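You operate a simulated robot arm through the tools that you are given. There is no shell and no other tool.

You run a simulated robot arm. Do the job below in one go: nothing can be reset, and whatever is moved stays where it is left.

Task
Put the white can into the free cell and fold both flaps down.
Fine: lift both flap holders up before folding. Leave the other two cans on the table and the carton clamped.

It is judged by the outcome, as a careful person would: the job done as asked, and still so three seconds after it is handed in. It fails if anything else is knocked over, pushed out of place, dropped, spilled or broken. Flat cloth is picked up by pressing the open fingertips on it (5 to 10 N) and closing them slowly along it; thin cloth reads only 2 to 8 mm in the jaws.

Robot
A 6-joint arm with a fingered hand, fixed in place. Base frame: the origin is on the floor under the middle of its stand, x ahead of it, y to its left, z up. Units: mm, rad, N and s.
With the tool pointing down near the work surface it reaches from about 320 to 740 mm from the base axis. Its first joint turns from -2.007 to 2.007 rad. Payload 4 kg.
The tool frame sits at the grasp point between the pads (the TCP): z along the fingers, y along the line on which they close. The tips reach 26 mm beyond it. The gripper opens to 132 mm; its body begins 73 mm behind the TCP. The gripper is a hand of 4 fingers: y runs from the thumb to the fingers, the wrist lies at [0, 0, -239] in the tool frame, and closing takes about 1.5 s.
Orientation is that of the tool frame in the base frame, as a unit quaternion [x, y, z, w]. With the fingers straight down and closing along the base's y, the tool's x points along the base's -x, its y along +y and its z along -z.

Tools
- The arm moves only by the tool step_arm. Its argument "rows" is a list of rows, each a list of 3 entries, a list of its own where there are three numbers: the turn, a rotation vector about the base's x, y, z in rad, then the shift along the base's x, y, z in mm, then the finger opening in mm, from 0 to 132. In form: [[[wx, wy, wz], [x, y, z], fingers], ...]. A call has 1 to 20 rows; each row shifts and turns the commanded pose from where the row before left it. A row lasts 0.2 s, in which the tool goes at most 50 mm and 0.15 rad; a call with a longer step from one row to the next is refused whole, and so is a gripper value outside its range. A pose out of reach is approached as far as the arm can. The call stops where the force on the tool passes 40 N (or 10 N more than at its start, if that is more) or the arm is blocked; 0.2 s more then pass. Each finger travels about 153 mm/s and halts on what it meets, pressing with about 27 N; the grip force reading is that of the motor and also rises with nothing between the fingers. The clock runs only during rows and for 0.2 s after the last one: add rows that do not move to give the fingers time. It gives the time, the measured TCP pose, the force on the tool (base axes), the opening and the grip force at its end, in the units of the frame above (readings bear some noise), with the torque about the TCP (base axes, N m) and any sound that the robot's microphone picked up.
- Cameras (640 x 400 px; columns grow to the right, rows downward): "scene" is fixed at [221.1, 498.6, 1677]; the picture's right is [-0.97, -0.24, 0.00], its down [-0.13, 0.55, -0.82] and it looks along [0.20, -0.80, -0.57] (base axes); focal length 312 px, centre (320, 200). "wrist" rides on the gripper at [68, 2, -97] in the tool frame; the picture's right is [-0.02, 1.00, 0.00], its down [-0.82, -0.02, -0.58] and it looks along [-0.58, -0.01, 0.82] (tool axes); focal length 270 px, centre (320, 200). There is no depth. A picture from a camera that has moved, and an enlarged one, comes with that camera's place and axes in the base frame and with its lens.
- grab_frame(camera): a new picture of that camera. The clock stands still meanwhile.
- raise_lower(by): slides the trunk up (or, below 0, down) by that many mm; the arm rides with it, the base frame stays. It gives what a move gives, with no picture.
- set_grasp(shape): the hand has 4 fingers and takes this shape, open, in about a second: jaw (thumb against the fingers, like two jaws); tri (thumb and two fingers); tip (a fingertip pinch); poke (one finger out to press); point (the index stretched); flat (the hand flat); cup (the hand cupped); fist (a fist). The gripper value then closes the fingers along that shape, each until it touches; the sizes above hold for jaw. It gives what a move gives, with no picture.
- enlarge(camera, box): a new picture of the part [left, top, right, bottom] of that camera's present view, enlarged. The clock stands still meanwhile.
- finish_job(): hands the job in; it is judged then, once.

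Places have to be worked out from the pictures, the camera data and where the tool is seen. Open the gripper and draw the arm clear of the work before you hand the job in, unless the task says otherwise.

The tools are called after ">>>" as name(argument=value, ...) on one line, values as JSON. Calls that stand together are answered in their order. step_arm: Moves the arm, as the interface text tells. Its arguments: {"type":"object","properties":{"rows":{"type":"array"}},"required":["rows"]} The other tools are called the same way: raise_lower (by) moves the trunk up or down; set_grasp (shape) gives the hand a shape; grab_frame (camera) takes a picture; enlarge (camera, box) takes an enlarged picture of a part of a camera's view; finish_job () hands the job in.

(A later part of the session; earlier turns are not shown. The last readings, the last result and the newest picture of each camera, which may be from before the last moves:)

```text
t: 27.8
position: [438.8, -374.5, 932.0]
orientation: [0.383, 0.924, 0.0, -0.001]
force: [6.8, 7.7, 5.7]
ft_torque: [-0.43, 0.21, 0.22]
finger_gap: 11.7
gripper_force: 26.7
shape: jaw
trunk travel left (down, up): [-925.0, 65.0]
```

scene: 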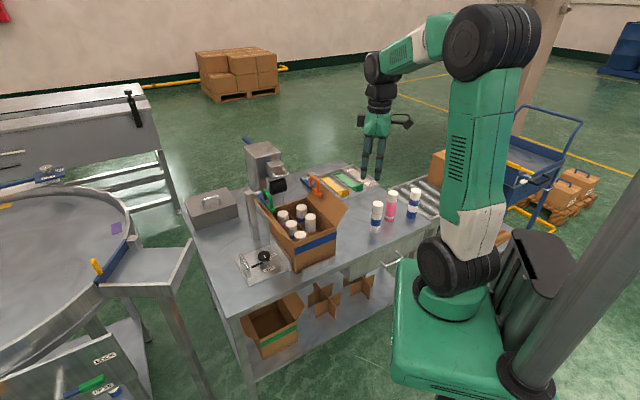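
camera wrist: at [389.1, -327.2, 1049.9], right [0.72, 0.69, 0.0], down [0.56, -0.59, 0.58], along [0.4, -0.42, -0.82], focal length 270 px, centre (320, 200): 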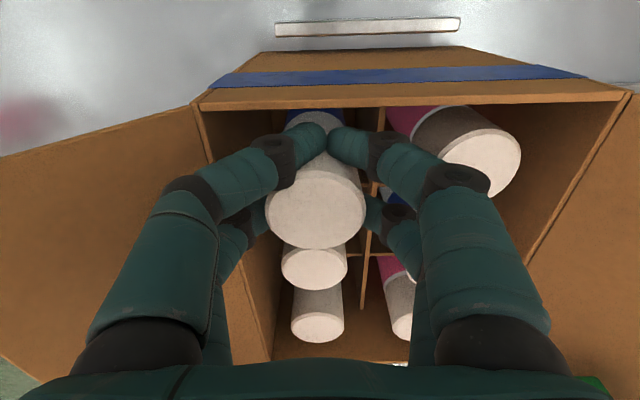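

A sideways force of about 10 N is pushing the hand away from the orange flap side, so the knuckles probably touch the flap. I look before going further.

>>> grab_frame(camera="wrist")

>>> enlarge(camera="scene", box=[285, 170, 355, 240])

```text
taken
camera wrist: at [389.7, -326.1, 1027.8], right [0.72, 0.69, 0.0], down [0.56, -0.59, 0.58], along [0.4, -0.42, -0.82], focal length 270 px, centre (320, 200)
```

wrist: 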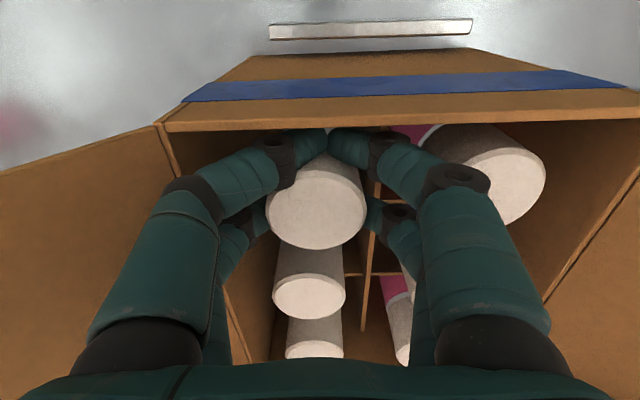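

```text
5.71 times, centred on (320, 205) of scene
camera zoom: at [221.1, 498.6, 1677.0], right [-0.97, -0.24, 0.0], down [-0.13, 0.55, -0.82], along [0.2, -0.8, -0.57], focal length 1783 px, centre (320, 171)
```

zoom: 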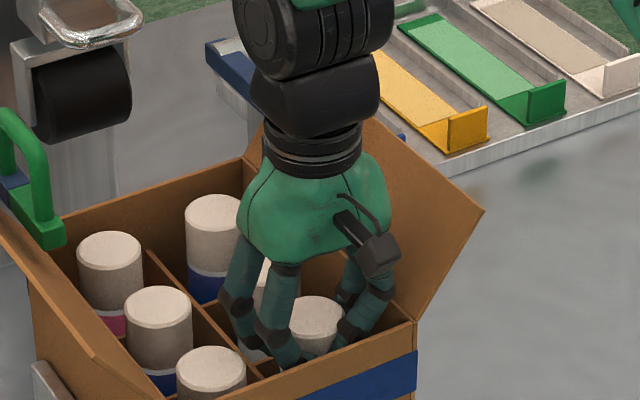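

The left knuckle is pressing the orange flap by the rim. The can still has about 12 mm of room toward the divider, so I raise slightly and shift 6–7 mm away from that flap.

>>> step_arm(rows=[[[0, 0, 0], [1, 1, 4], 12], [[0, 0, 0], [2, 2, 0], 12], [[0, 0, 0], [2, 2, 0], 12], [[0, 0, 0], [0, 0, 0], 12]])

>>> step_arm(rows=[[[0, 0, 0], [0, 0, -3], 12], [[0, 0, 0], [0, 0, -2], 12], [[0, 0, 0], [0, 0, 0], 12]])

>>> grab_frame(camera="wrist")

```text
t: 28.8
position: [443.7, -370.2, 935.5]
orientation: [0.382, 0.924, 0.0, 0.0]
force: [-0.8, -0.4, -1.2]
ft_torque: [-0.01, -0.01, -0.02]
finger_gap: 11.8
gripper_force: 27.1
shape: jaw
trunk travel left (down, up): [-925.0, 65.0]
```

```text
t: 29.6
position: [443.0, -370.5, 929.5]
orientation: [0.383, 0.924, 0.0, 0.0]
force: [-1.0, 0.1, -1.5]
ft_torque: [0.05, -0.01, 0.02]
finger_gap: 11.9
gripper_force: 27.4
shape: jaw
trunk travel left (down, up): [-925.0, 65.0]
```

```text
taken
camera wrist: at [394.0, -321.4, 1026.1], right [0.72, 0.69, 0.0], down [0.56, -0.59, 0.58], along [0.4, -0.42, -0.82], focal length 270 px, centre (320, 200)
```

wrist: 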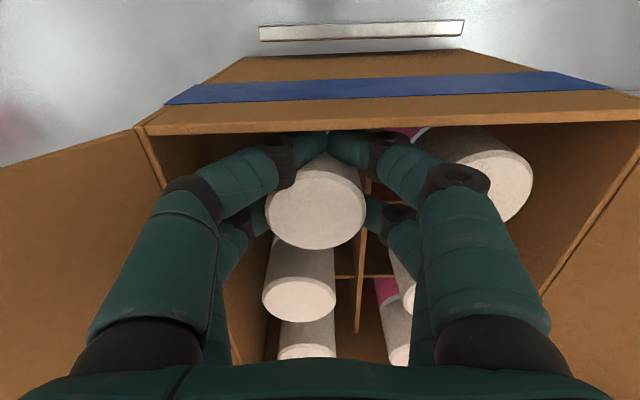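

That freed the hand: the force is back to the can's weight only. I keep lowering in 2 mm steps to find the floor.

>>> step_arm(rows=[[[0, 0, 0], [0, 0, -2], 12], [[0, 0, 0], [0, 0, -2], 12], [[0, 0, 0], [0, 0, 0], 12]])

>>> step_arm(rows=[[[0, 0, 0], [0, 0, -2], 12], [[0, 0, 0], [0, 0, 0], 12]])

```text
t: 30.4
position: [442.0, -369.7, 927.2]
orientation: [0.382, 0.924, 0.0, 0.0]
force: [0.0, -0.4, -1.0]
ft_torque: [0.03, -0.01, -0.07]
finger_gap: 11.7
gripper_force: 27.1
shape: jaw
trunk travel left (down, up): [-925.0, 65.0]
```

```text
t: 31.0
position: [442.2, -371.5, 924.0]
orientation: [0.383, 0.924, 0.0, 0.001]
force: [-1.8, 1.1, 7.7]
ft_torque: [0.08, -0.01, -0.03]
finger_gap: 11.6
gripper_force: 27.0
shape: jaw
trunk travel left (down, up): [-925.0, 65.0]
```

The floor contact comes at z 924, just as predicted. I open only enough to free the cap, because more would push the flap.

>>> step_arm(rows=[[[0, 0, 0], [0, 0, 0], 15], [[0, 0, 0], [0, 0, 0], 18], [[0, 0, 0], [0, 0, 0], 21], [[0, 0, 0], [0, 0, 0], 24], [[0, 0, 0], [0, 0, 0], 27], [[0, 0, 0], [0, 0, 0], 30], [[0, 0, 0], [0, 0, 0], 30], [[0, 0, 0], [0, 0, 0], 30]])

>>> grab_frame(camera="wrist")

>>> enlarge(camera="scene", box=[285, 170, 355, 240])

```text
t: 32.8
position: [441.7, -369.3, 925.8]
orientation: [0.382, 0.924, 0.0, 0.0]
force: [1.5, 1.0, 8.2]
ft_torque: [-0.27, 0.07, 0.04]
finger_gap: 28.3
gripper_force: 0.0
shape: jaw
trunk travel left (down, up): [-925.0, 65.0]
```

```text
taken
camera wrist: at [393.6, -321.2, 1021.2], right [0.72, 0.69, 0.0], down [0.56, -0.59, 0.58], along [0.4, -0.42, -0.82], focal length 270 px, centre (320, 200)
```

wrist: 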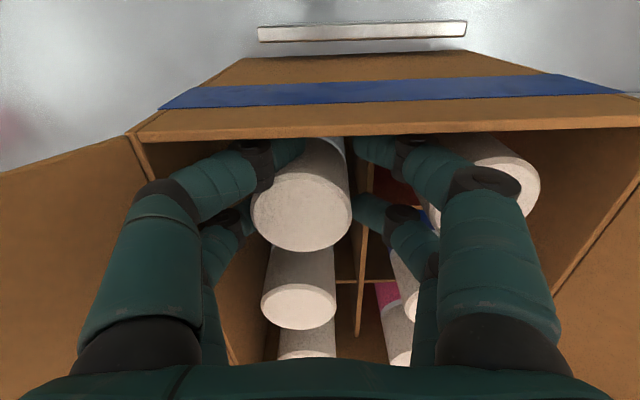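

```text
5.71 times, centred on (320, 205) of scene
camera zoom: at [221.1, 498.6, 1677.0], right [-0.97, -0.24, 0.0], down [-0.13, 0.55, -0.82], along [0.2, -0.8, -0.57], focal length 1783 px, centre (320, 171)
```

zoom: 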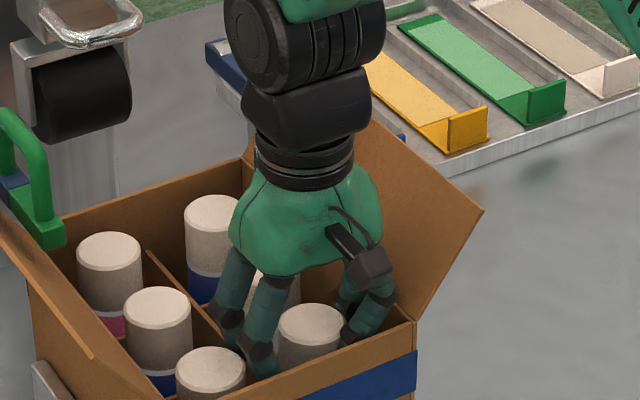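

The right fingers are free and the can has gone along toward the left ones, with about 8 N still pressing down through a left finger. I unload by raising 2 mm and shift the hand slightly back so the fingers centre around the can.

>>> step_arm(rows=[[[0, 0, 0], [0, 0, 1], 30], [[0, 0, 0], [0, 0, 1], 31], [[0, 0, 0], [0, 0, 0], 33], [[0, 0, 0], [0, 0, 0], 33]])

>>> grab_frame(camera="wrist")

```text
t: 33.8
position: [441.3, -369.9, 926.6]
orientation: [0.383, 0.924, 0.0, -0.001]
force: [1.1, 2.1, -1.4]
ft_torque: [0.0, -0.07, -0.02]
finger_gap: 31.8
gripper_force: 0.0
shape: jaw
trunk travel left (down, up): [-925.0, 65.0]
```

```text
taken
camera wrist: at [393.4, -321.5, 1022.8], right [0.73, 0.69, 0.0], down [0.56, -0.59, 0.58], along [0.4, -0.42, -0.82], focal length 270 px, centre (320, 200)
```

wrist: 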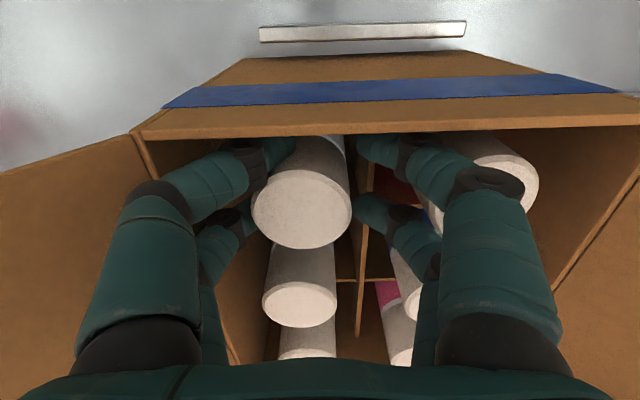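

The vertical load is gone. As the hand rises it gains clearance from the sloping flap, so I lift and open together in small steps.

>>> step_arm(rows=[[[0, 0, 0], [0, 0, 1], 35], [[0, 0, 0], [0, 0, 2], 37], [[0, 0, 0], [0, 0, 2], 40], [[0, 0, 0], [0, 0, 0], 40]])

>>> grab_frame(camera="wrist")

>>> enlarge(camera="scene", box=[285, 170, 355, 240])

```text
t: 34.8
position: [442.5, -370.5, 931.1]
orientation: [0.383, 0.924, 0.001, 0.0]
force: [2.6, 2.2, -2.6]
ft_torque: [0.04, -0.04, 0.07]
finger_gap: 37.6
gripper_force: 0.1
shape: jaw
trunk travel left (down, up): [-925.0, 65.0]
```

```text
taken
camera wrist: at [393.9, -322.0, 1027.8], right [0.72, 0.69, 0.0], down [0.56, -0.59, 0.58], along [0.4, -0.42, -0.82], focal length 270 px, centre (320, 200)
```

wrist: 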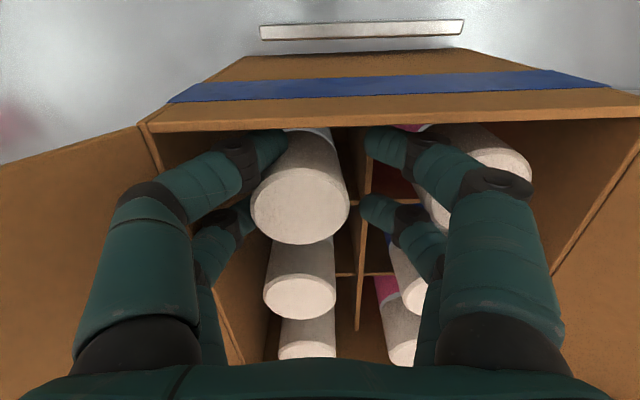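

```text
5.71 times, centred on (320, 205) of scene
camera zoom: at [221.1, 498.6, 1677.0], right [-0.97, -0.24, 0.0], down [-0.13, 0.55, -0.82], along [0.2, -0.8, -0.57], focal length 1783 px, centre (320, 171)
```

zoom: 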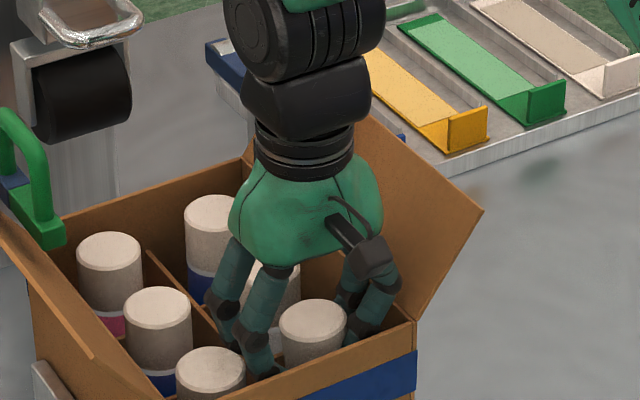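

The can seems to stay while the hand rises, but the knuckle still brushes the flap with about 3 N. I move 3 mm away from the flap, then lift and open further.

>>> step_arm(rows=[[[0, 0, 0], [2, 2, 0], 38], [[0, 0, 0], [0, 0, 0], 38], [[0, 0, 0], [0, 0, 2], 40], [[0, 0, 0], [0, 0, 3], 42], [[0, 0, 0], [0, 0, 0], 42]])

>>> grab_frame(camera="wrist")

>>> enlarge(camera="scene", box=[285, 170, 355, 240])

```text
t: 36.0
position: [444.4, -369.2, 937.2]
orientation: [0.383, 0.924, 0.0, 0.001]
force: [-0.2, 0.5, -1.5]
ft_torque: [0.04, -0.05, 0.01]
finger_gap: 41.3
gripper_force: 0.1
shape: jaw
trunk travel left (down, up): [-925.0, 65.0]
```

```text
taken
camera wrist: at [395.8, -320.1, 1032.9], right [0.72, 0.69, 0.0], down [0.56, -0.59, 0.58], along [0.4, -0.42, -0.82], focal length 270 px, centre (320, 200)
```

wrist: 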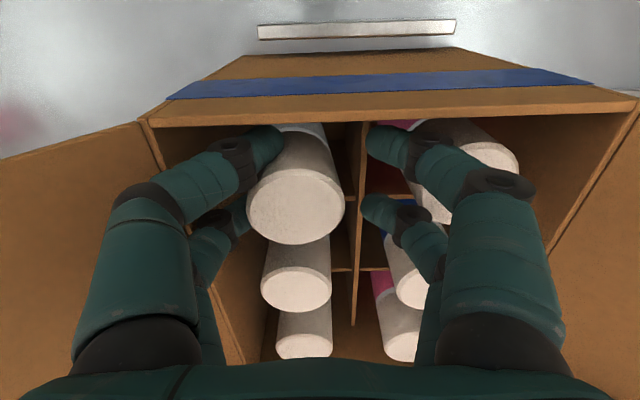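

```text
5.71 times, centred on (320, 205) of scene
camera zoom: at [221.1, 498.6, 1677.0], right [-0.97, -0.24, 0.0], down [-0.13, 0.55, -0.82], along [0.2, -0.8, -0.57], focal length 1783 px, centre (320, 171)
```

zoom: 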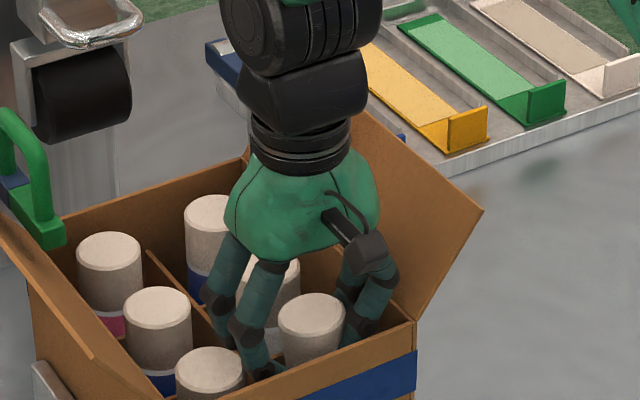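

The can is rising with the left fingers: in the scene its top went up about 8 mm as the hand went up 12. I lower it back to the floor before opening any further.

>>> step_arm(rows=[[[0, 0, 0], [0, 0, -3], 41], [[0, 0, 0], [0, 0, -3], 41], [[0, 0, 0], [0, 0, -3], 41], [[0, 0, 0], [0, 0, 0], 41]])

>>> step_arm(rows=[[[0, 0, 0], [0, 0, -2], 41], [[0, 0, 0], [0, 0, 0], 41]])

>>> enlarge(camera="scene", box=[285, 170, 355, 240])

>>> enlarge(camera="wrist", box=[200, 100, 440, 260])

```text
t: 37.0
position: [444.6, -368.3, 929.0]
orientation: [0.383, 0.924, 0.0, 0.001]
force: [-1.7, -1.0, 10.1]
ft_torque: [-0.15, 0.26, -0.01]
finger_gap: 40.7
gripper_force: 0.1
shape: jaw
trunk travel left (down, up): [-925.0, 65.0]
```

```text
t: 37.6
position: [445.1, -368.2, 926.0]
orientation: [0.383, 0.924, 0.0, 0.001]
force: [-1.7, -1.4, 18.6]
ft_torque: [-0.45, 0.38, 0.0]
finger_gap: 41.1
gripper_force: 0.1
shape: jaw
trunk travel left (down, up): [-925.0, 65.0]
```

```text
5.71 times, centred on (320, 205) of scene
camera zoom: at [221.1, 498.6, 1677.0], right [-0.97, -0.24, 0.0], down [-0.13, 0.55, -0.82], along [0.2, -0.8, -0.57], focal length 1783 px, centre (320, 171)
```

zoom: 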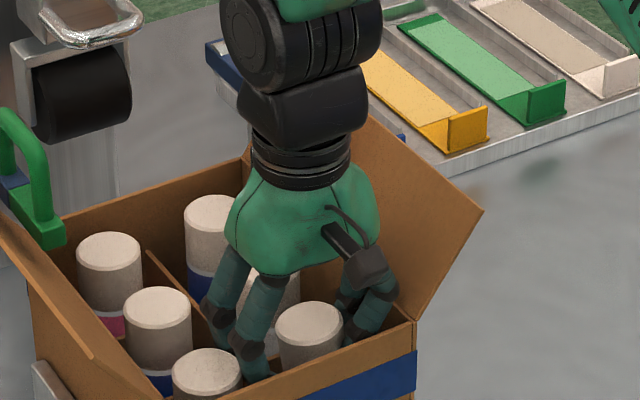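

```text
2.50 times, centred on (320, 180) of wrist
camera zoom: at [395.5, -319.2, 1022.7], right [0.72, 0.69, 0.0], down [0.56, -0.59, 0.58], along [0.4, -0.42, -0.81], focal length 676 px, centre (320, 250)
```

zoom: 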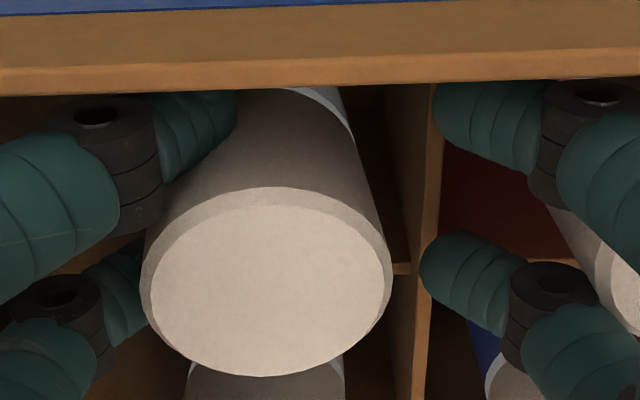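

The readings show the left pair slowly coming off the can (finger-to-can offset 15→21 mm, about 23 needed). They had wedged around it. I unload the downward push by raising 5 mm with the can still on the floor, then open a bit more.

>>> step_arm(rows=[[[0, 0, 0], [0, 0, 2], 41], [[0, 0, 0], [0, 0, 2], 41], [[0, 0, 0], [0, 0, 1], 41], [[0, 0, 0], [0, 0, 0], 41]])

>>> step_arm(rows=[[[0, 0, 0], [0, 0, 0], 43], [[0, 0, 0], [0, 0, 0], 45], [[0, 0, 0], [-0.5, -0.5, 0], 47], [[0, 0, 0], [-0.5, -0.5, 0], 48], [[0, 0, 0], [0, 0, 0], 48]])

>>> enlarge(camera="wrist", box=[160, 90, 480, 290])

>>> enlarge(camera="scene", box=[285, 170, 355, 240])

```text
t: 38.6
position: [444.6, -368.0, 930.1]
orientation: [0.382, 0.924, 0.001, -0.001]
force: [0.1, 0.1, -2.0]
ft_torque: [0.02, 0.0, -0.01]
finger_gap: 40.8
gripper_force: 0.1
shape: jaw
trunk travel left (down, up): [-925.0, 65.0]
```

```text
t: 39.8
position: [442.6, -369.8, 929.9]
orientation: [0.383, 0.924, 0.0, 0.0]
force: [-0.6, -0.1, -0.7]
ft_torque: [-0.02, -0.02, -0.02]
finger_gap: 47.6
gripper_force: 0.1
shape: jaw
trunk travel left (down, up): [-925.0, 65.0]
```

```text
2.00 times, centred on (320, 190) of wrist
camera zoom: at [395.0, -320.9, 1026.6], right [0.72, 0.69, 0.0], down [0.56, -0.59, 0.58], along [0.4, -0.42, -0.82], focal length 541 px, centre (320, 220)
```

zoom: 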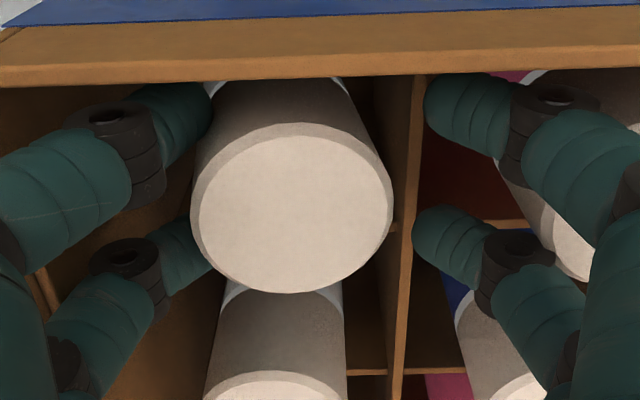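

```text
5.71 times, centred on (320, 205) of scene
camera zoom: at [221.1, 498.6, 1677.0], right [-0.97, -0.24, 0.0], down [-0.13, 0.55, -0.82], along [0.2, -0.8, -0.57], focal length 1783 px, centre (320, 171)
```

zoom: 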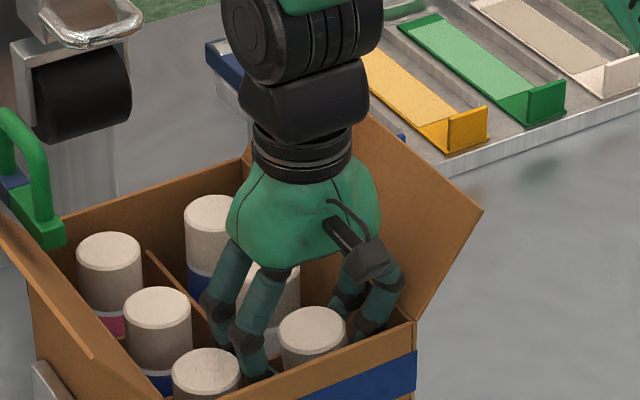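

The can is free: the force is near zero and there are visible gaps on both sides. I lift straight up slowly and check that the can stays.

>>> step_arm(rows=[[[0, 0, 0], [0, 0, 3], 48], [[0, 0, 0], [0, 0, 5], 48], [[0, 0, 0], [0, 0, 6], 48], [[0, 0, 0], [0, 0, 6], 48], [[0, 0, 0], [0, 0, 0], 48]])

>>> grab_frame(camera="wrist")

>>> enlarge(camera="scene", box=[285, 170, 355, 240])

```text
t: 41.0
position: [442.3, -369.6, 951.1]
orientation: [0.383, 0.924, 0.0, 0.0]
force: [0.0, 0.3, -0.9]
ft_torque: [-0.03, -0.05, 0.01]
finger_gap: 47.7
gripper_force: 0.0
shape: jaw
trunk travel left (down, up): [-925.0, 65.0]
```

```text
taken
camera wrist: at [394.9, -320.8, 1047.1], right [0.72, 0.69, 0.0], down [0.56, -0.59, 0.58], along [0.4, -0.42, -0.82], focal length 270 px, centre (320, 200)
```

wrist: 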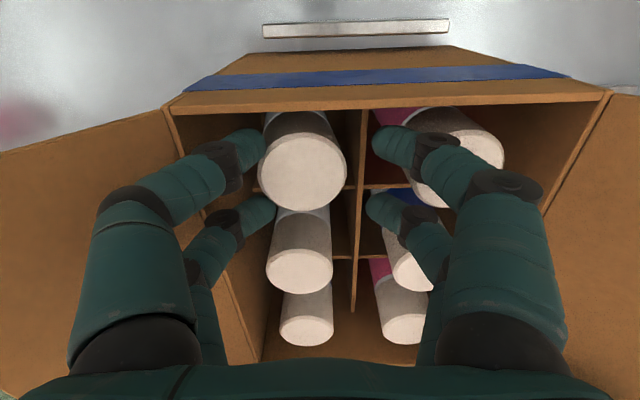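

```text
5.71 times, centred on (320, 205) of scene
camera zoom: at [221.1, 498.6, 1677.0], right [-0.97, -0.24, 0.0], down [-0.13, 0.55, -0.82], along [0.2, -0.8, -0.57], focal length 1783 px, centre (320, 171)
```

zoom: 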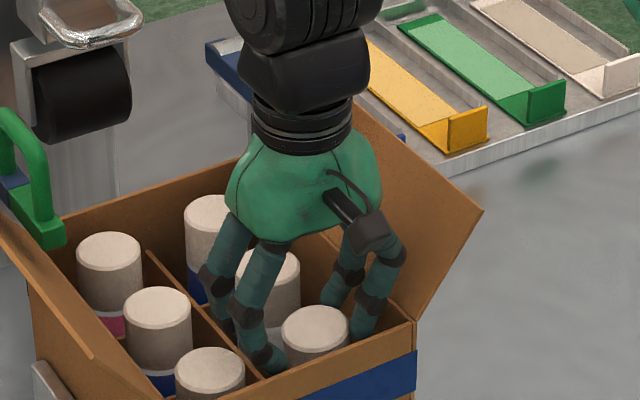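

The can now stays in its cell while the hand rises. I lift clear above the flaps and look at the result.

>>> step_arm(rows=[[[0, 0, 0], [0, 0, 10], 48], [[0, 0, 0], [0, 0, 20], 48], [[0, 0, 0], [0, 0, 40], 48], [[0, 0, 0], [0, 0, 45], 48], [[0, 0, 0], [0, 0, 45], 48], [[0, 0, 0], [0, 0, 45], 48], [[0, 0, 0], [-20, 20, 20], 48], [[0, 0, 0], [-25, 25, 0], 48], [[0, 0, 0], [-25, 25, 0], 48], [[0, 0, 0], [0, 0, 0], 48]])

>>> grab_frame(camera="wrist")

>>> enlarge(camera="scene", box=[240, 140, 360, 260])

```text
t: 43.2
position: [375.5, -299.5, 1175.1]
orientation: [0.382, 0.924, 0.0, 0.001]
force: [0.5, -0.4, -0.5]
ft_torque: [0.01, 0.03, 0.03]
finger_gap: 48.1
gripper_force: 0.0
shape: jaw
trunk travel left (down, up): [-925.0, 65.0]
```

```text
taken
camera wrist: at [326.9, -251.2, 1271.3], right [0.72, 0.69, 0.0], down [0.56, -0.59, 0.58], along [0.4, -0.42, -0.82], focal length 270 px, centre (320, 200)
```

wrist: 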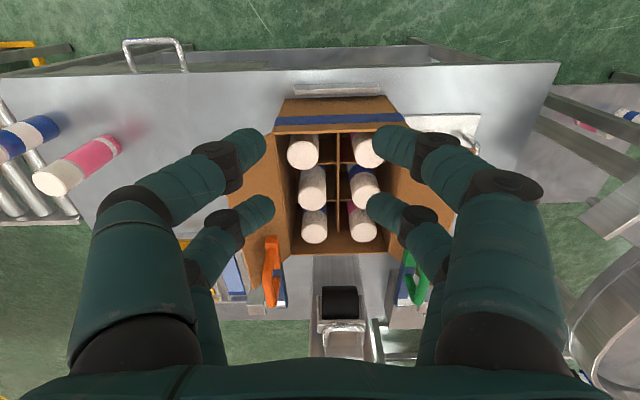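

```text
3.33 times, centred on (300, 200) of scene
camera zoom: at [221.1, 498.6, 1677.0], right [-0.97, -0.24, 0.0], down [-0.13, 0.55, -0.82], along [0.2, -0.8, -0.57], focal length 1040 px, centre (387, 200)
```

zoom: 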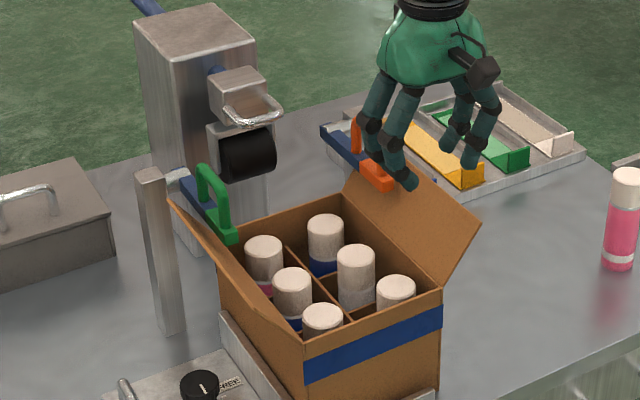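

All six cells are filled. Now I study the holders with enlarged views from this pose.

>>> enlarge(camera="wrist", box=[230, 220, 310, 330])

>>> enlarge(camera="wrist", box=[370, 220, 450, 330])

>>> enlarge(camera="scene", box=[265, 165, 325, 225])

```text
3.64 times, centred on (270, 275) of wrist
camera zoom: at [326.9, -251.2, 1271.3], right [0.72, 0.69, 0.0], down [0.56, -0.59, 0.58], along [0.4, -0.42, -0.82], focal length 983 px, centre (502, -73)
```

zoom: 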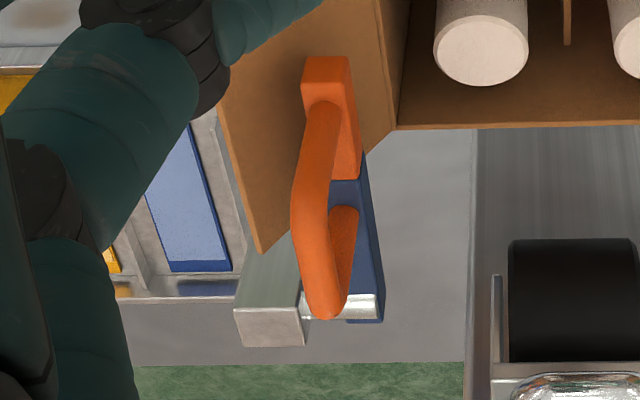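

```text
3.64 times, centred on (410, 275) of wrist
camera zoom: at [326.9, -251.2, 1271.3], right [0.72, 0.69, 0.0], down [0.56, -0.59, 0.58], along [0.4, -0.42, -0.82], focal length 983 px, centre (-7, -73)
```

zoom: 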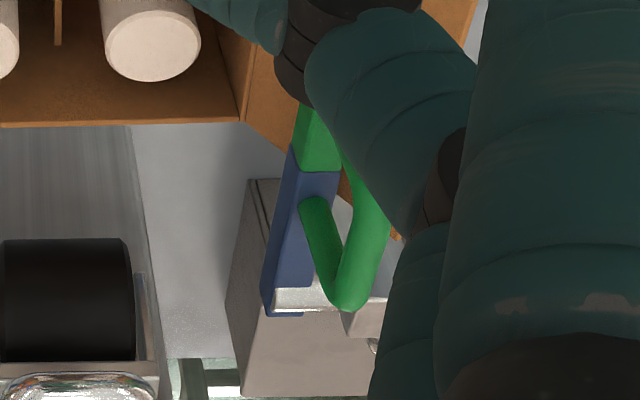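

```text
6.67 times, centred on (295, 195) of scene
camera zoom: at [221.1, 498.6, 1677.0], right [-0.97, -0.24, 0.0], down [-0.13, 0.55, -0.82], along [0.2, -0.8, -0.57], focal length 2080 px, centre (487, 233)
```

zoom: 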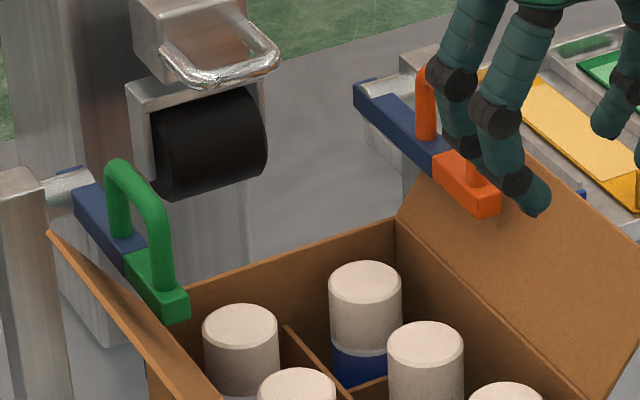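

The white can is in and the others are undisturbed. From triangulation, the orange arm runs along the carton axis at about 10 mm outside the wall, and its handle bar is centred near (482, -505, 1056). The pivot pin is near (550, -587, 1010). I tilt the hand 30° outward and hover above the orange handle to check alignment.

>>> step_arm(rows=[[[0, 0, 0], [15, -35, 0], 55], [[-0.0735, -0.075, 0], [16, -36, -5], 55], [[-0.0735, -0.075, 0], [16, -36, -10], 55], [[-0.0735, -0.075, 0], [16, -36, -10], 55], [[-0.0735, -0.075, 0], [16, -36, -10], 55], [[-0.0735, -0.075, 0], [2, -2, -10], 55], [[0, 0, 0], [0, 0, 0], 55]])

>>> grab_frame(camera="wrist")

>>> enlarge(camera="scene", box=[240, 100, 380, 230])

```text
t: 44.8
position: [453.4, -480.8, 1129.8]
orientation: [0.37, 0.892, -0.098, 0.242]
force: [0.3, -0.6, 0.4]
ft_torque: [0.02, 0.02, 0.03]
finger_gap: 54.6
gripper_force: 0.1
shape: jaw
trunk travel left (down, up): [-925.0, 65.0]
```

```text
taken
camera wrist: at [377.8, -405.1, 1178.8], right [0.72, 0.69, 0.02], down [0.28, -0.31, 0.91], along [0.63, -0.65, -0.42], focal length 270 px, centre (320, 200)
```

wrist: 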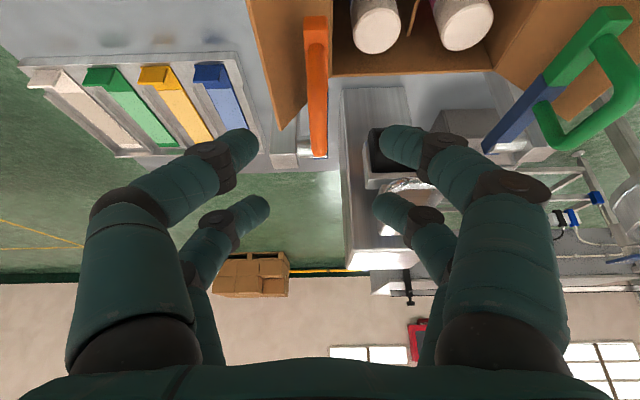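

```text
3.08 times, centred on (310, 165) of scene
camera zoom: at [221.1, 498.6, 1677.0], right [-0.97, -0.24, 0.0], down [-0.13, 0.55, -0.82], along [0.2, -0.8, -0.57], focal length 960 px, centre (351, 308)
```

zoom: 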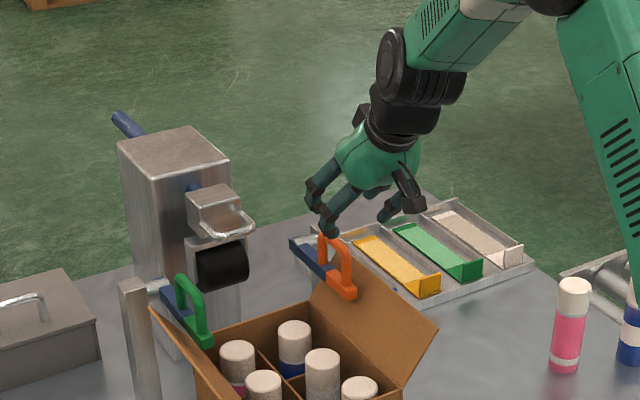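

The bar lines up with the hand's mid-plane. I enlarge this view to place the arch top more exactly.

>>> enlarge(camera="wrist", box=[260, 0, 380, 170])

>>> enlarge(camera="scene", box=[295, 155, 345, 205])

```text
2.35 times, centred on (320, 85) of wrist
camera zoom: at [377.8, -405.1, 1178.8], right [0.72, 0.69, 0.02], down [0.28, -0.31, 0.91], along [0.63, -0.65, -0.42], focal length 636 px, centre (320, 471)
```

zoom: 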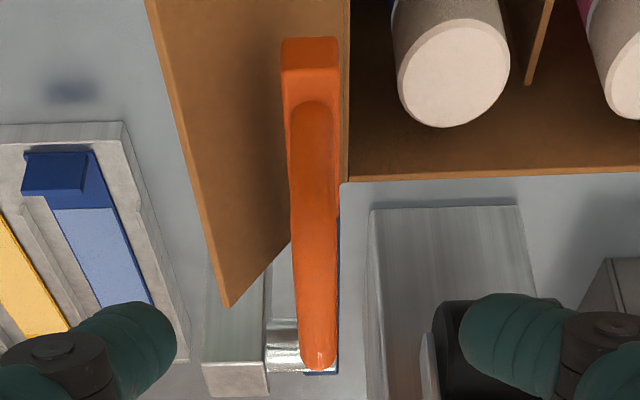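

```text
8.00 times, centred on (320, 180) of scene
camera zoom: at [221.1, 498.6, 1677.0], right [-0.97, -0.24, 0.0], down [-0.13, 0.55, -0.82], along [0.2, -0.8, -0.57], focal length 2496 px, centre (320, 360)
```

zoom: 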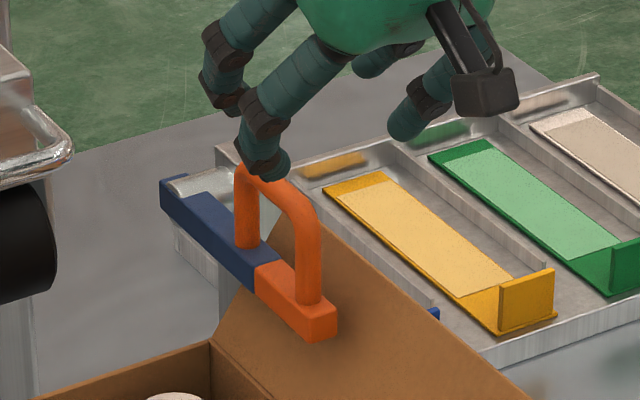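

The arm lies at b≈-15 mm, 1 mm off the hand's mid-plane. The handle bar spans about 144–196 mm along the carton at z≈1058, so the current pose is right on its approach line. I advance most of the way and look again.

>>> step_arm(rows=[[[0, 0, 0], [7, -7, -17], 46], [[0, 0, 0], [8, -8, -19], 46], [[0, 0, 0], [7, -7, -16], 46], [[0, 0, 0], [0, 0, 0], 46]])

>>> grab_frame(camera="wrist")

>>> enlarge(camera="scene", box=[295, 155, 345, 205])

```text
t: 45.8
position: [476.9, -501.6, 1078.7]
orientation: [0.369, 0.892, -0.096, 0.242]
force: [-0.7, -0.8, -0.5]
ft_torque: [0.04, 0.01, -0.01]
finger_gap: 46.1
gripper_force: 0.1
shape: jaw
trunk travel left (down, up): [-925.0, 65.0]
```

```text
taken
camera wrist: at [399.9, -426.2, 1127.5], right [0.72, 0.69, 0.02], down [0.28, -0.31, 0.91], along [0.63, -0.65, -0.42], focal length 270 px, centre (320, 200)
```

wrist: 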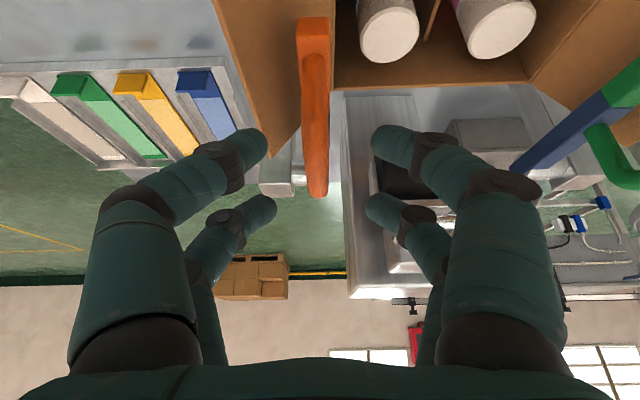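

```text
8.00 times, centred on (320, 180) of scene
camera zoom: at [221.1, 498.6, 1677.0], right [-0.97, -0.24, 0.0], down [-0.13, 0.55, -0.82], along [0.2, -0.8, -0.57], focal length 2496 px, centre (320, 360)
```

zoom: 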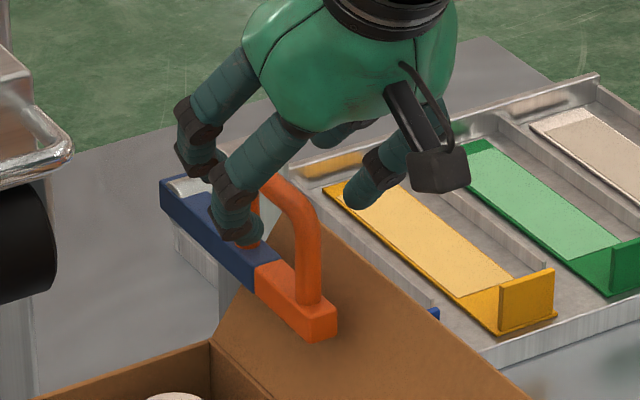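

The bar is about 2 mm off the centre plane between the fingers. I go down the last 26 mm, keeping a few millimetres nearer so the far fingers stay off the arch's corner, and close on the bar.

>>> step_arm(rows=[[[0, 0, 0], [2, -3, -9], 46], [[0, 0, 0], [1, -3, -9], 46], [[0, 0, 0], [1, -1, -7], 46], [[0, 0, 0], [0, 0, 0], 46]])

>>> grab_frame(camera="wrist")

>>> enlarge(camera="scene", box=[295, 155, 345, 205])

```text
t: 46.8
position: [481.2, -508.4, 1053.6]
orientation: [0.37, 0.892, -0.096, 0.241]
force: [0.6, 0.5, 0.0]
ft_torque: [-0.02, -0.01, 0.0]
finger_gap: 46.3
gripper_force: 0.1
shape: jaw
trunk travel left (down, up): [-925.0, 65.0]
```

```text
taken
camera wrist: at [404.2, -432.9, 1102.2], right [0.72, 0.69, 0.02], down [0.28, -0.31, 0.91], along [0.63, -0.65, -0.42], focal length 270 px, centre (320, 200)
```

wrist: 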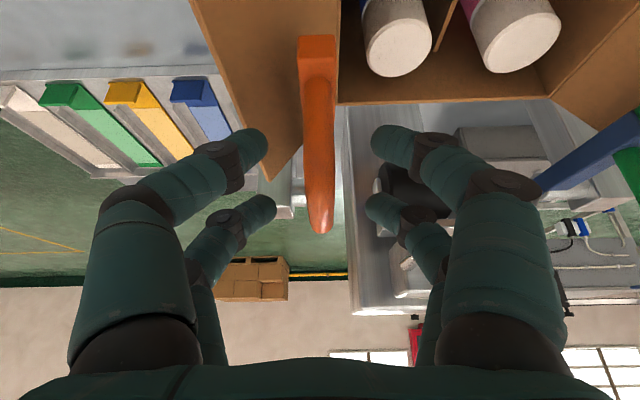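

```text
8.00 times, centred on (320, 180) of scene
camera zoom: at [221.1, 498.6, 1677.0], right [-0.97, -0.24, 0.0], down [-0.13, 0.55, -0.82], along [0.2, -0.8, -0.57], focal length 2496 px, centre (320, 360)
```

zoom: 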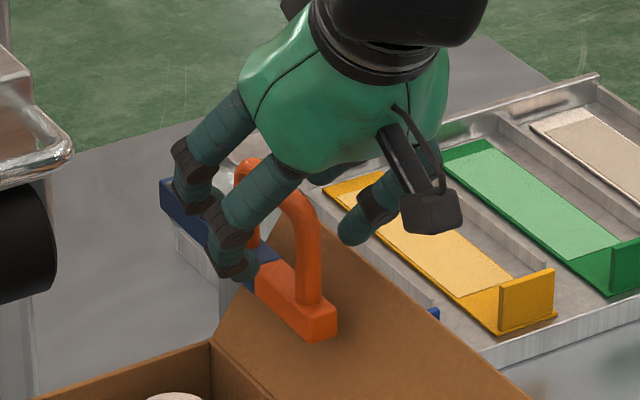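

The bar sits in the slot between the finger pairs. I shift 4 mm outward to centre on it and close.

>>> step_arm(rows=[[[0, 0, 0], [3, -3, -1], 46], [[0, 0, 0], [0, 0, 0], 36], [[0, 0, 0], [0, 0, 0], 26], [[0, 0, 0], [0, 0, 0], 18], [[0, 0, 0], [0, 0, 0], 10], [[0, 0, 0], [0, 0, 0], 5], [[0, 0, 0], [0, 0, 0], 5]])

>>> grab_frame(camera="wrist")

>>> enlarge(camera="scene", box=[295, 155, 345, 205])

```text
t: 48.4
position: [482.7, -512.1, 1052.5]
orientation: [0.369, 0.892, -0.096, 0.243]
force: [0.1, 0.2, 0.1]
ft_torque: [0.01, 0.0, 0.03]
finger_gap: 5.8
gripper_force: 0.0
shape: jaw
trunk travel left (down, up): [-925.0, 65.0]
```

```text
taken
camera wrist: at [406.9, -435.8, 1101.5], right [0.72, 0.69, 0.02], down [0.28, -0.31, 0.91], along [0.63, -0.65, -0.42], focal length 270 px, centre (320, 200)
```

wrist: 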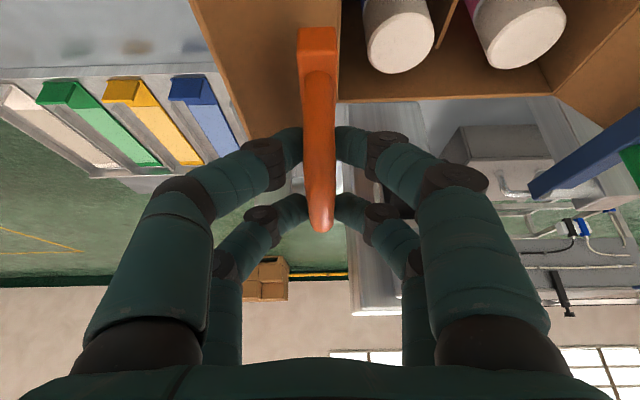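

```text
8.00 times, centred on (320, 180) of scene
camera zoom: at [221.1, 498.6, 1677.0], right [-0.97, -0.24, 0.0], down [-0.13, 0.55, -0.82], along [0.2, -0.8, -0.57], focal length 2496 px, centre (320, 360)
```

zoom: 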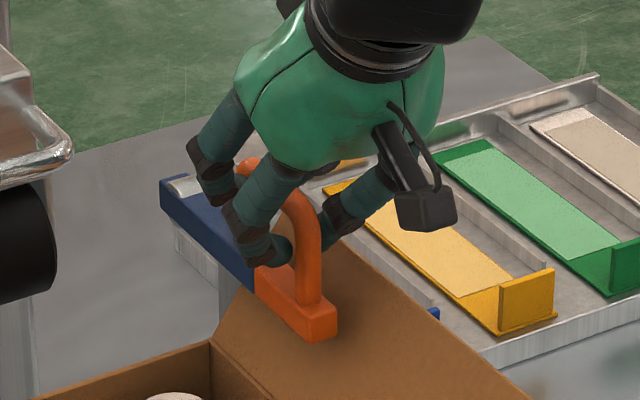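

The fingertips have closed beneath the bar (gap 5.8, no grip force), so the bar is caged and can pivot freely. I begin lifting along the arc about the pin and watch the force.

>>> step_arm(rows=[[[0, 0, 0], [1, -1, 5], 3], [[0, 0, 0], [3, -3, 7], 3], [[0, 0, 0], [4, -4, 8], 3], [[0, 0, 0], [0, 0, 0], 3]])

>>> grab_frame(camera="wrist")

>>> enlarge(camera="scene", box=[290, 145, 350, 205])

```text
t: 49.4
position: [491.7, -521.4, 1072.5]
orientation: [0.369, 0.892, -0.097, 0.241]
force: [0.2, -0.6, -3.1]
ft_torque: [0.03, 0.03, 0.01]
finger_gap: 3.7
gripper_force: 0.1
shape: jaw
trunk travel left (down, up): [-925.0, 65.0]
```

```text
taken
camera wrist: at [415.8, -444.4, 1121.4], right [0.72, 0.69, 0.02], down [0.28, -0.31, 0.91], along [0.63, -0.65, -0.42], focal length 270 px, centre (320, 200)
```

wrist: 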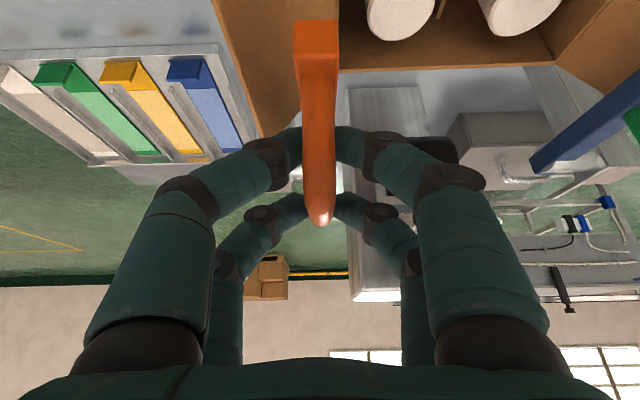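

```text
6.67 times, centred on (320, 175) of scene
camera zoom: at [221.1, 498.6, 1677.0], right [-0.97, -0.24, 0.0], down [-0.13, 0.55, -0.82], along [0.2, -0.8, -0.57], focal length 2080 px, centre (320, 367)
```

zoom: 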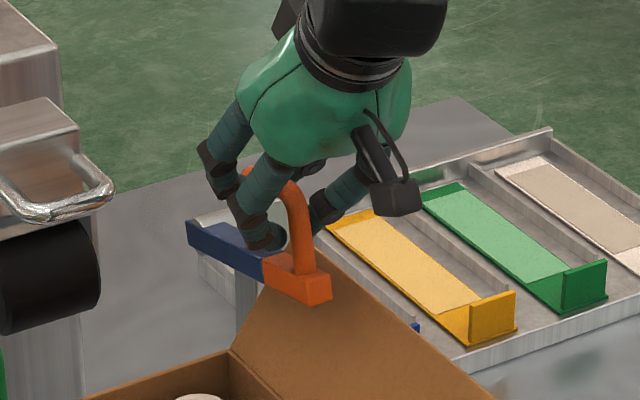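

The holder arm is rising with only about 3 N. I continue along the arc to roughly 30°.

>>> step_arm(rows=[[[0, 0, 0], [4.5, -4.5, 7.5], 3], [[0, 0, 0], [4.9, -4.7, 7.7], 3], [[0, 0, 0], [5.4, -5.3, 6.5], 3], [[0, 0, 0], [5.7, -5.6, 6.2], 3], [[0, 0, 0], [0, 0, 0], 3]])

>>> grab_frame(camera="wrist")

>>> enlarge(camera="scene", box=[280, 135, 350, 205])

```text
t: 50.6
position: [511.0, -539.5, 1099.3]
orientation: [0.37, 0.892, -0.097, 0.241]
force: [-1.9, -0.5, -0.6]
ft_torque: [0.02, 0.02, 0.0]
finger_gap: 3.1
gripper_force: 0.2
shape: jaw
trunk travel left (down, up): [-925.0, 65.0]
```

```text
taken
camera wrist: at [435.1, -464.4, 1148.8], right [0.72, 0.69, 0.02], down [0.28, -0.31, 0.91], along [0.63, -0.65, -0.42], focal length 270 px, centre (320, 200)
```

wrist: 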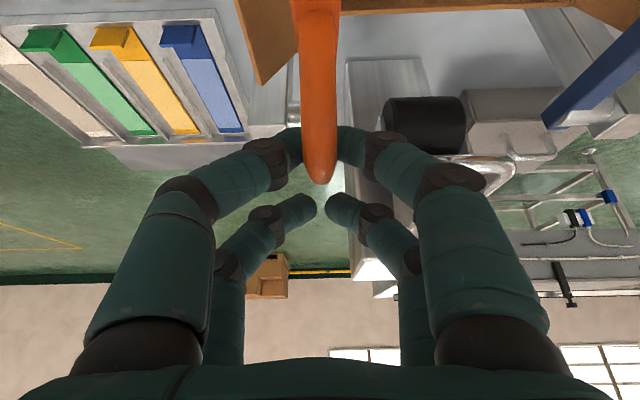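

```text
5.71 times, centred on (315, 170) of scene
camera zoom: at [221.1, 498.6, 1677.0], right [-0.97, -0.24, 0.0], down [-0.13, 0.55, -0.82], along [0.2, -0.8, -0.57], focal length 1783 px, centre (349, 371)
```

zoom: 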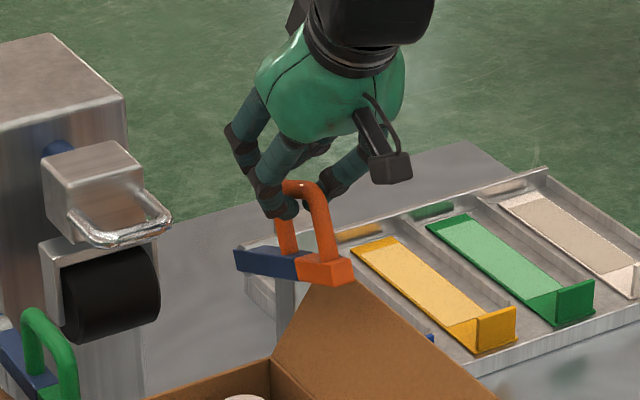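

The arm is about 25° up and the load has dropped to almost nothing, so the hinge may hold itself by friction. I test this by lowering the hand 6 mm and seeing whether the arm follows.

>>> step_arm(rows=[[[0, 0, 0], [0, 0, -3], 3], [[0, 0, 0], [0, 0, -3], 3], [[0, 0, 0], [0, 0, 0], 3]])

>>> enlarge(camera="scene", box=[280, 135, 350, 205])

>>> enlarge(camera="wrist", box=[240, 0, 400, 240])

```text
t: 51.4
position: [510.8, -540.5, 1093.7]
orientation: [0.369, 0.892, -0.097, 0.242]
force: [-0.4, 0.3, -0.4]
ft_torque: [-0.03, 0.0, 0.0]
finger_gap: 3.5
gripper_force: 0.0
shape: jaw
trunk travel left (down, up): [-925.0, 65.0]
```

```text
5.71 times, centred on (315, 170) of scene
camera zoom: at [221.1, 498.6, 1677.0], right [-0.97, -0.24, 0.0], down [-0.13, 0.55, -0.82], along [0.2, -0.8, -0.57], focal length 1783 px, centre (349, 371)
```

zoom: 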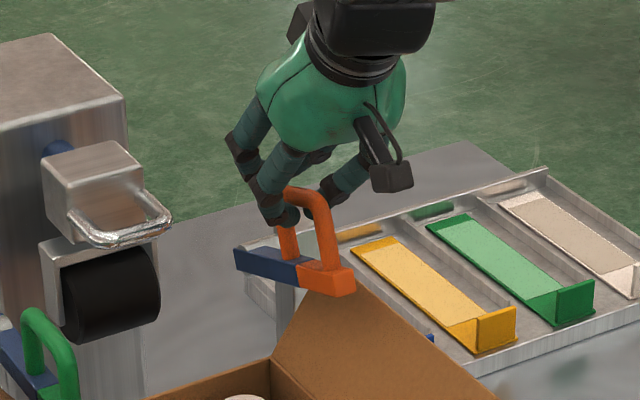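

```text
1.67 times, centred on (320, 120) of wrist
camera zoom: at [434.5, -464.3, 1142.9], right [0.72, 0.69, 0.02], down [0.28, -0.31, 0.91], along [0.63, -0.65, -0.42], focal length 450 px, centre (320, 333)
```

zoom: 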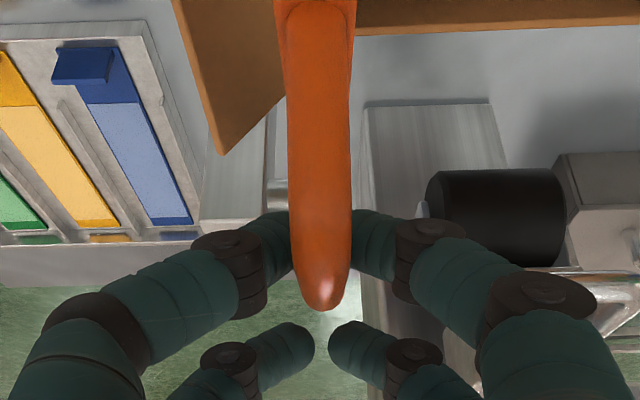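

The arm follows the hand down under gravity, so it has to be carried past vertical in one go. The near finger pair is inside the arch under the bar, so I continue along the arc in small steps.

>>> step_arm(rows=[[[0, 0, 0], [0, 0, 5], 3], [[0, 0, 0], [5, -5, 6], 3], [[0, 0, 0], [5, -5, 6], 3], [[0, 0, 0], [5.5, -5.5, 5], 3], [[0, 0, 0], [5.5, -5.5, 4.5], 3], [[0, 0, 0], [0, 0, 0], 3]])

>>> enlarge(camera="scene", box=[280, 125, 350, 205])

>>> enlarge(camera="wrist", box=[240, 0, 400, 240])

```text
t: 52.8
position: [532.4, -560.3, 1120.8]
orientation: [0.369, 0.893, -0.096, 0.241]
force: [-0.2, -0.7, -1.5]
ft_torque: [-0.02, 0.02, 0.0]
finger_gap: 3.2
gripper_force: 0.0
shape: jaw
trunk travel left (down, up): [-925.0, 65.0]
```

```text
5.00 times, centred on (315, 165) of scene
camera zoom: at [221.1, 498.6, 1677.0], right [-0.97, -0.24, 0.0], down [-0.13, 0.55, -0.82], along [0.2, -0.8, -0.57], focal length 1560 px, centre (345, 375)
```

zoom: 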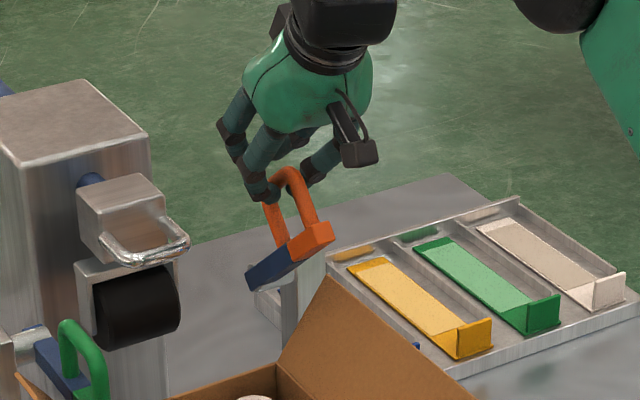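

```text
1.67 times, centred on (320, 120) of wrist
camera zoom: at [456.3, -485.1, 1169.9], right [0.72, 0.69, 0.02], down [0.28, -0.31, 0.91], along [0.63, -0.65, -0.42], focal length 450 px, centre (320, 333)
```

zoom: 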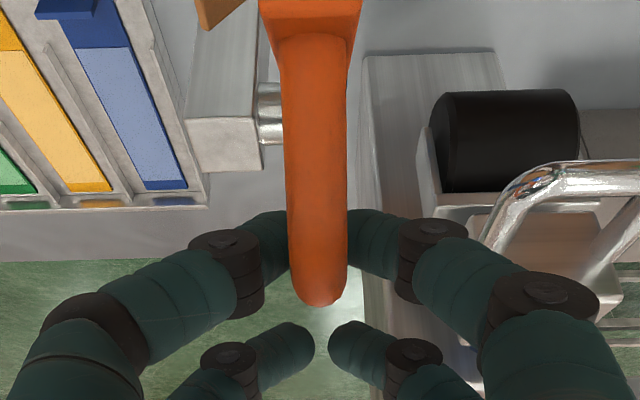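

The arm is now about 50° up and still well caged. I continue outward along the arc.

>>> step_arm(rows=[[[0, 0, 0], [6, -6, 3.8], 3], [[0, 0, 0], [6, -6, 3.2], 3], [[0, 0, 0], [6.3, -6.2, 2.2], 3], [[0, 0, 0], [6.4, -6.2, 1.2], 3], [[0, 0, 0], [0, 0, 0], 3]])

>>> enlarge(camera="scene", box=[270, 125, 350, 205])

>>> enlarge(camera="wrist", box=[240, 0, 400, 240])

```text
t: 54.0
position: [557.7, -585.6, 1131.2]
orientation: [0.369, 0.892, -0.096, 0.241]
force: [-0.3, 0.4, -1.4]
ft_torque: [0.0, 0.0, 0.01]
finger_gap: 3.1
gripper_force: 0.0
shape: jaw
trunk travel left (down, up): [-925.0, 65.0]
```

```text
5.00 times, centred on (310, 165) of scene
camera zoom: at [221.1, 498.6, 1677.0], right [-0.97, -0.24, 0.0], down [-0.13, 0.55, -0.82], along [0.2, -0.8, -0.57], focal length 1560 px, centre (370, 375)
```

zoom: 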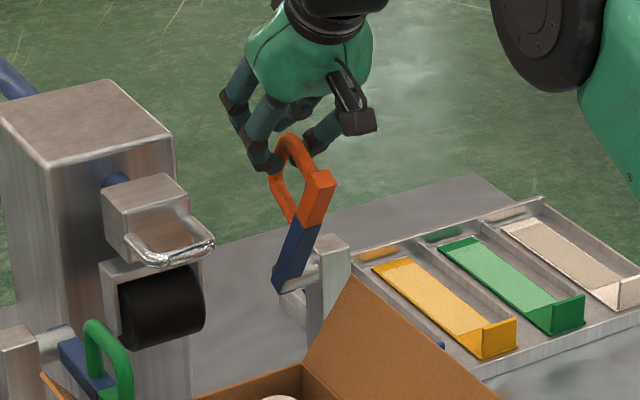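

```text
1.67 times, centred on (320, 120) of wrist
camera zoom: at [481.4, -510.0, 1180.2], right [0.72, 0.69, 0.02], down [0.28, -0.31, 0.91], along [0.63, -0.65, -0.42], focal length 450 px, centre (320, 333)
```

zoom: 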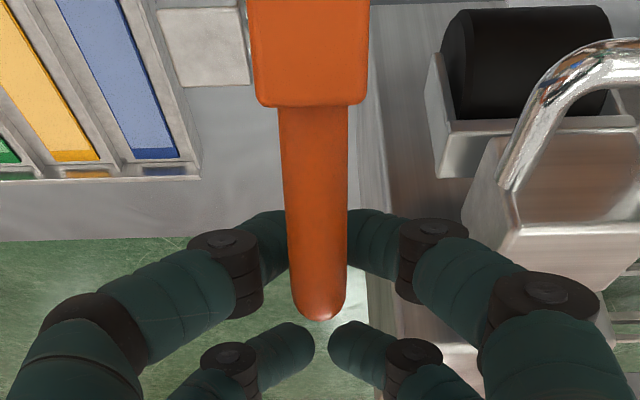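

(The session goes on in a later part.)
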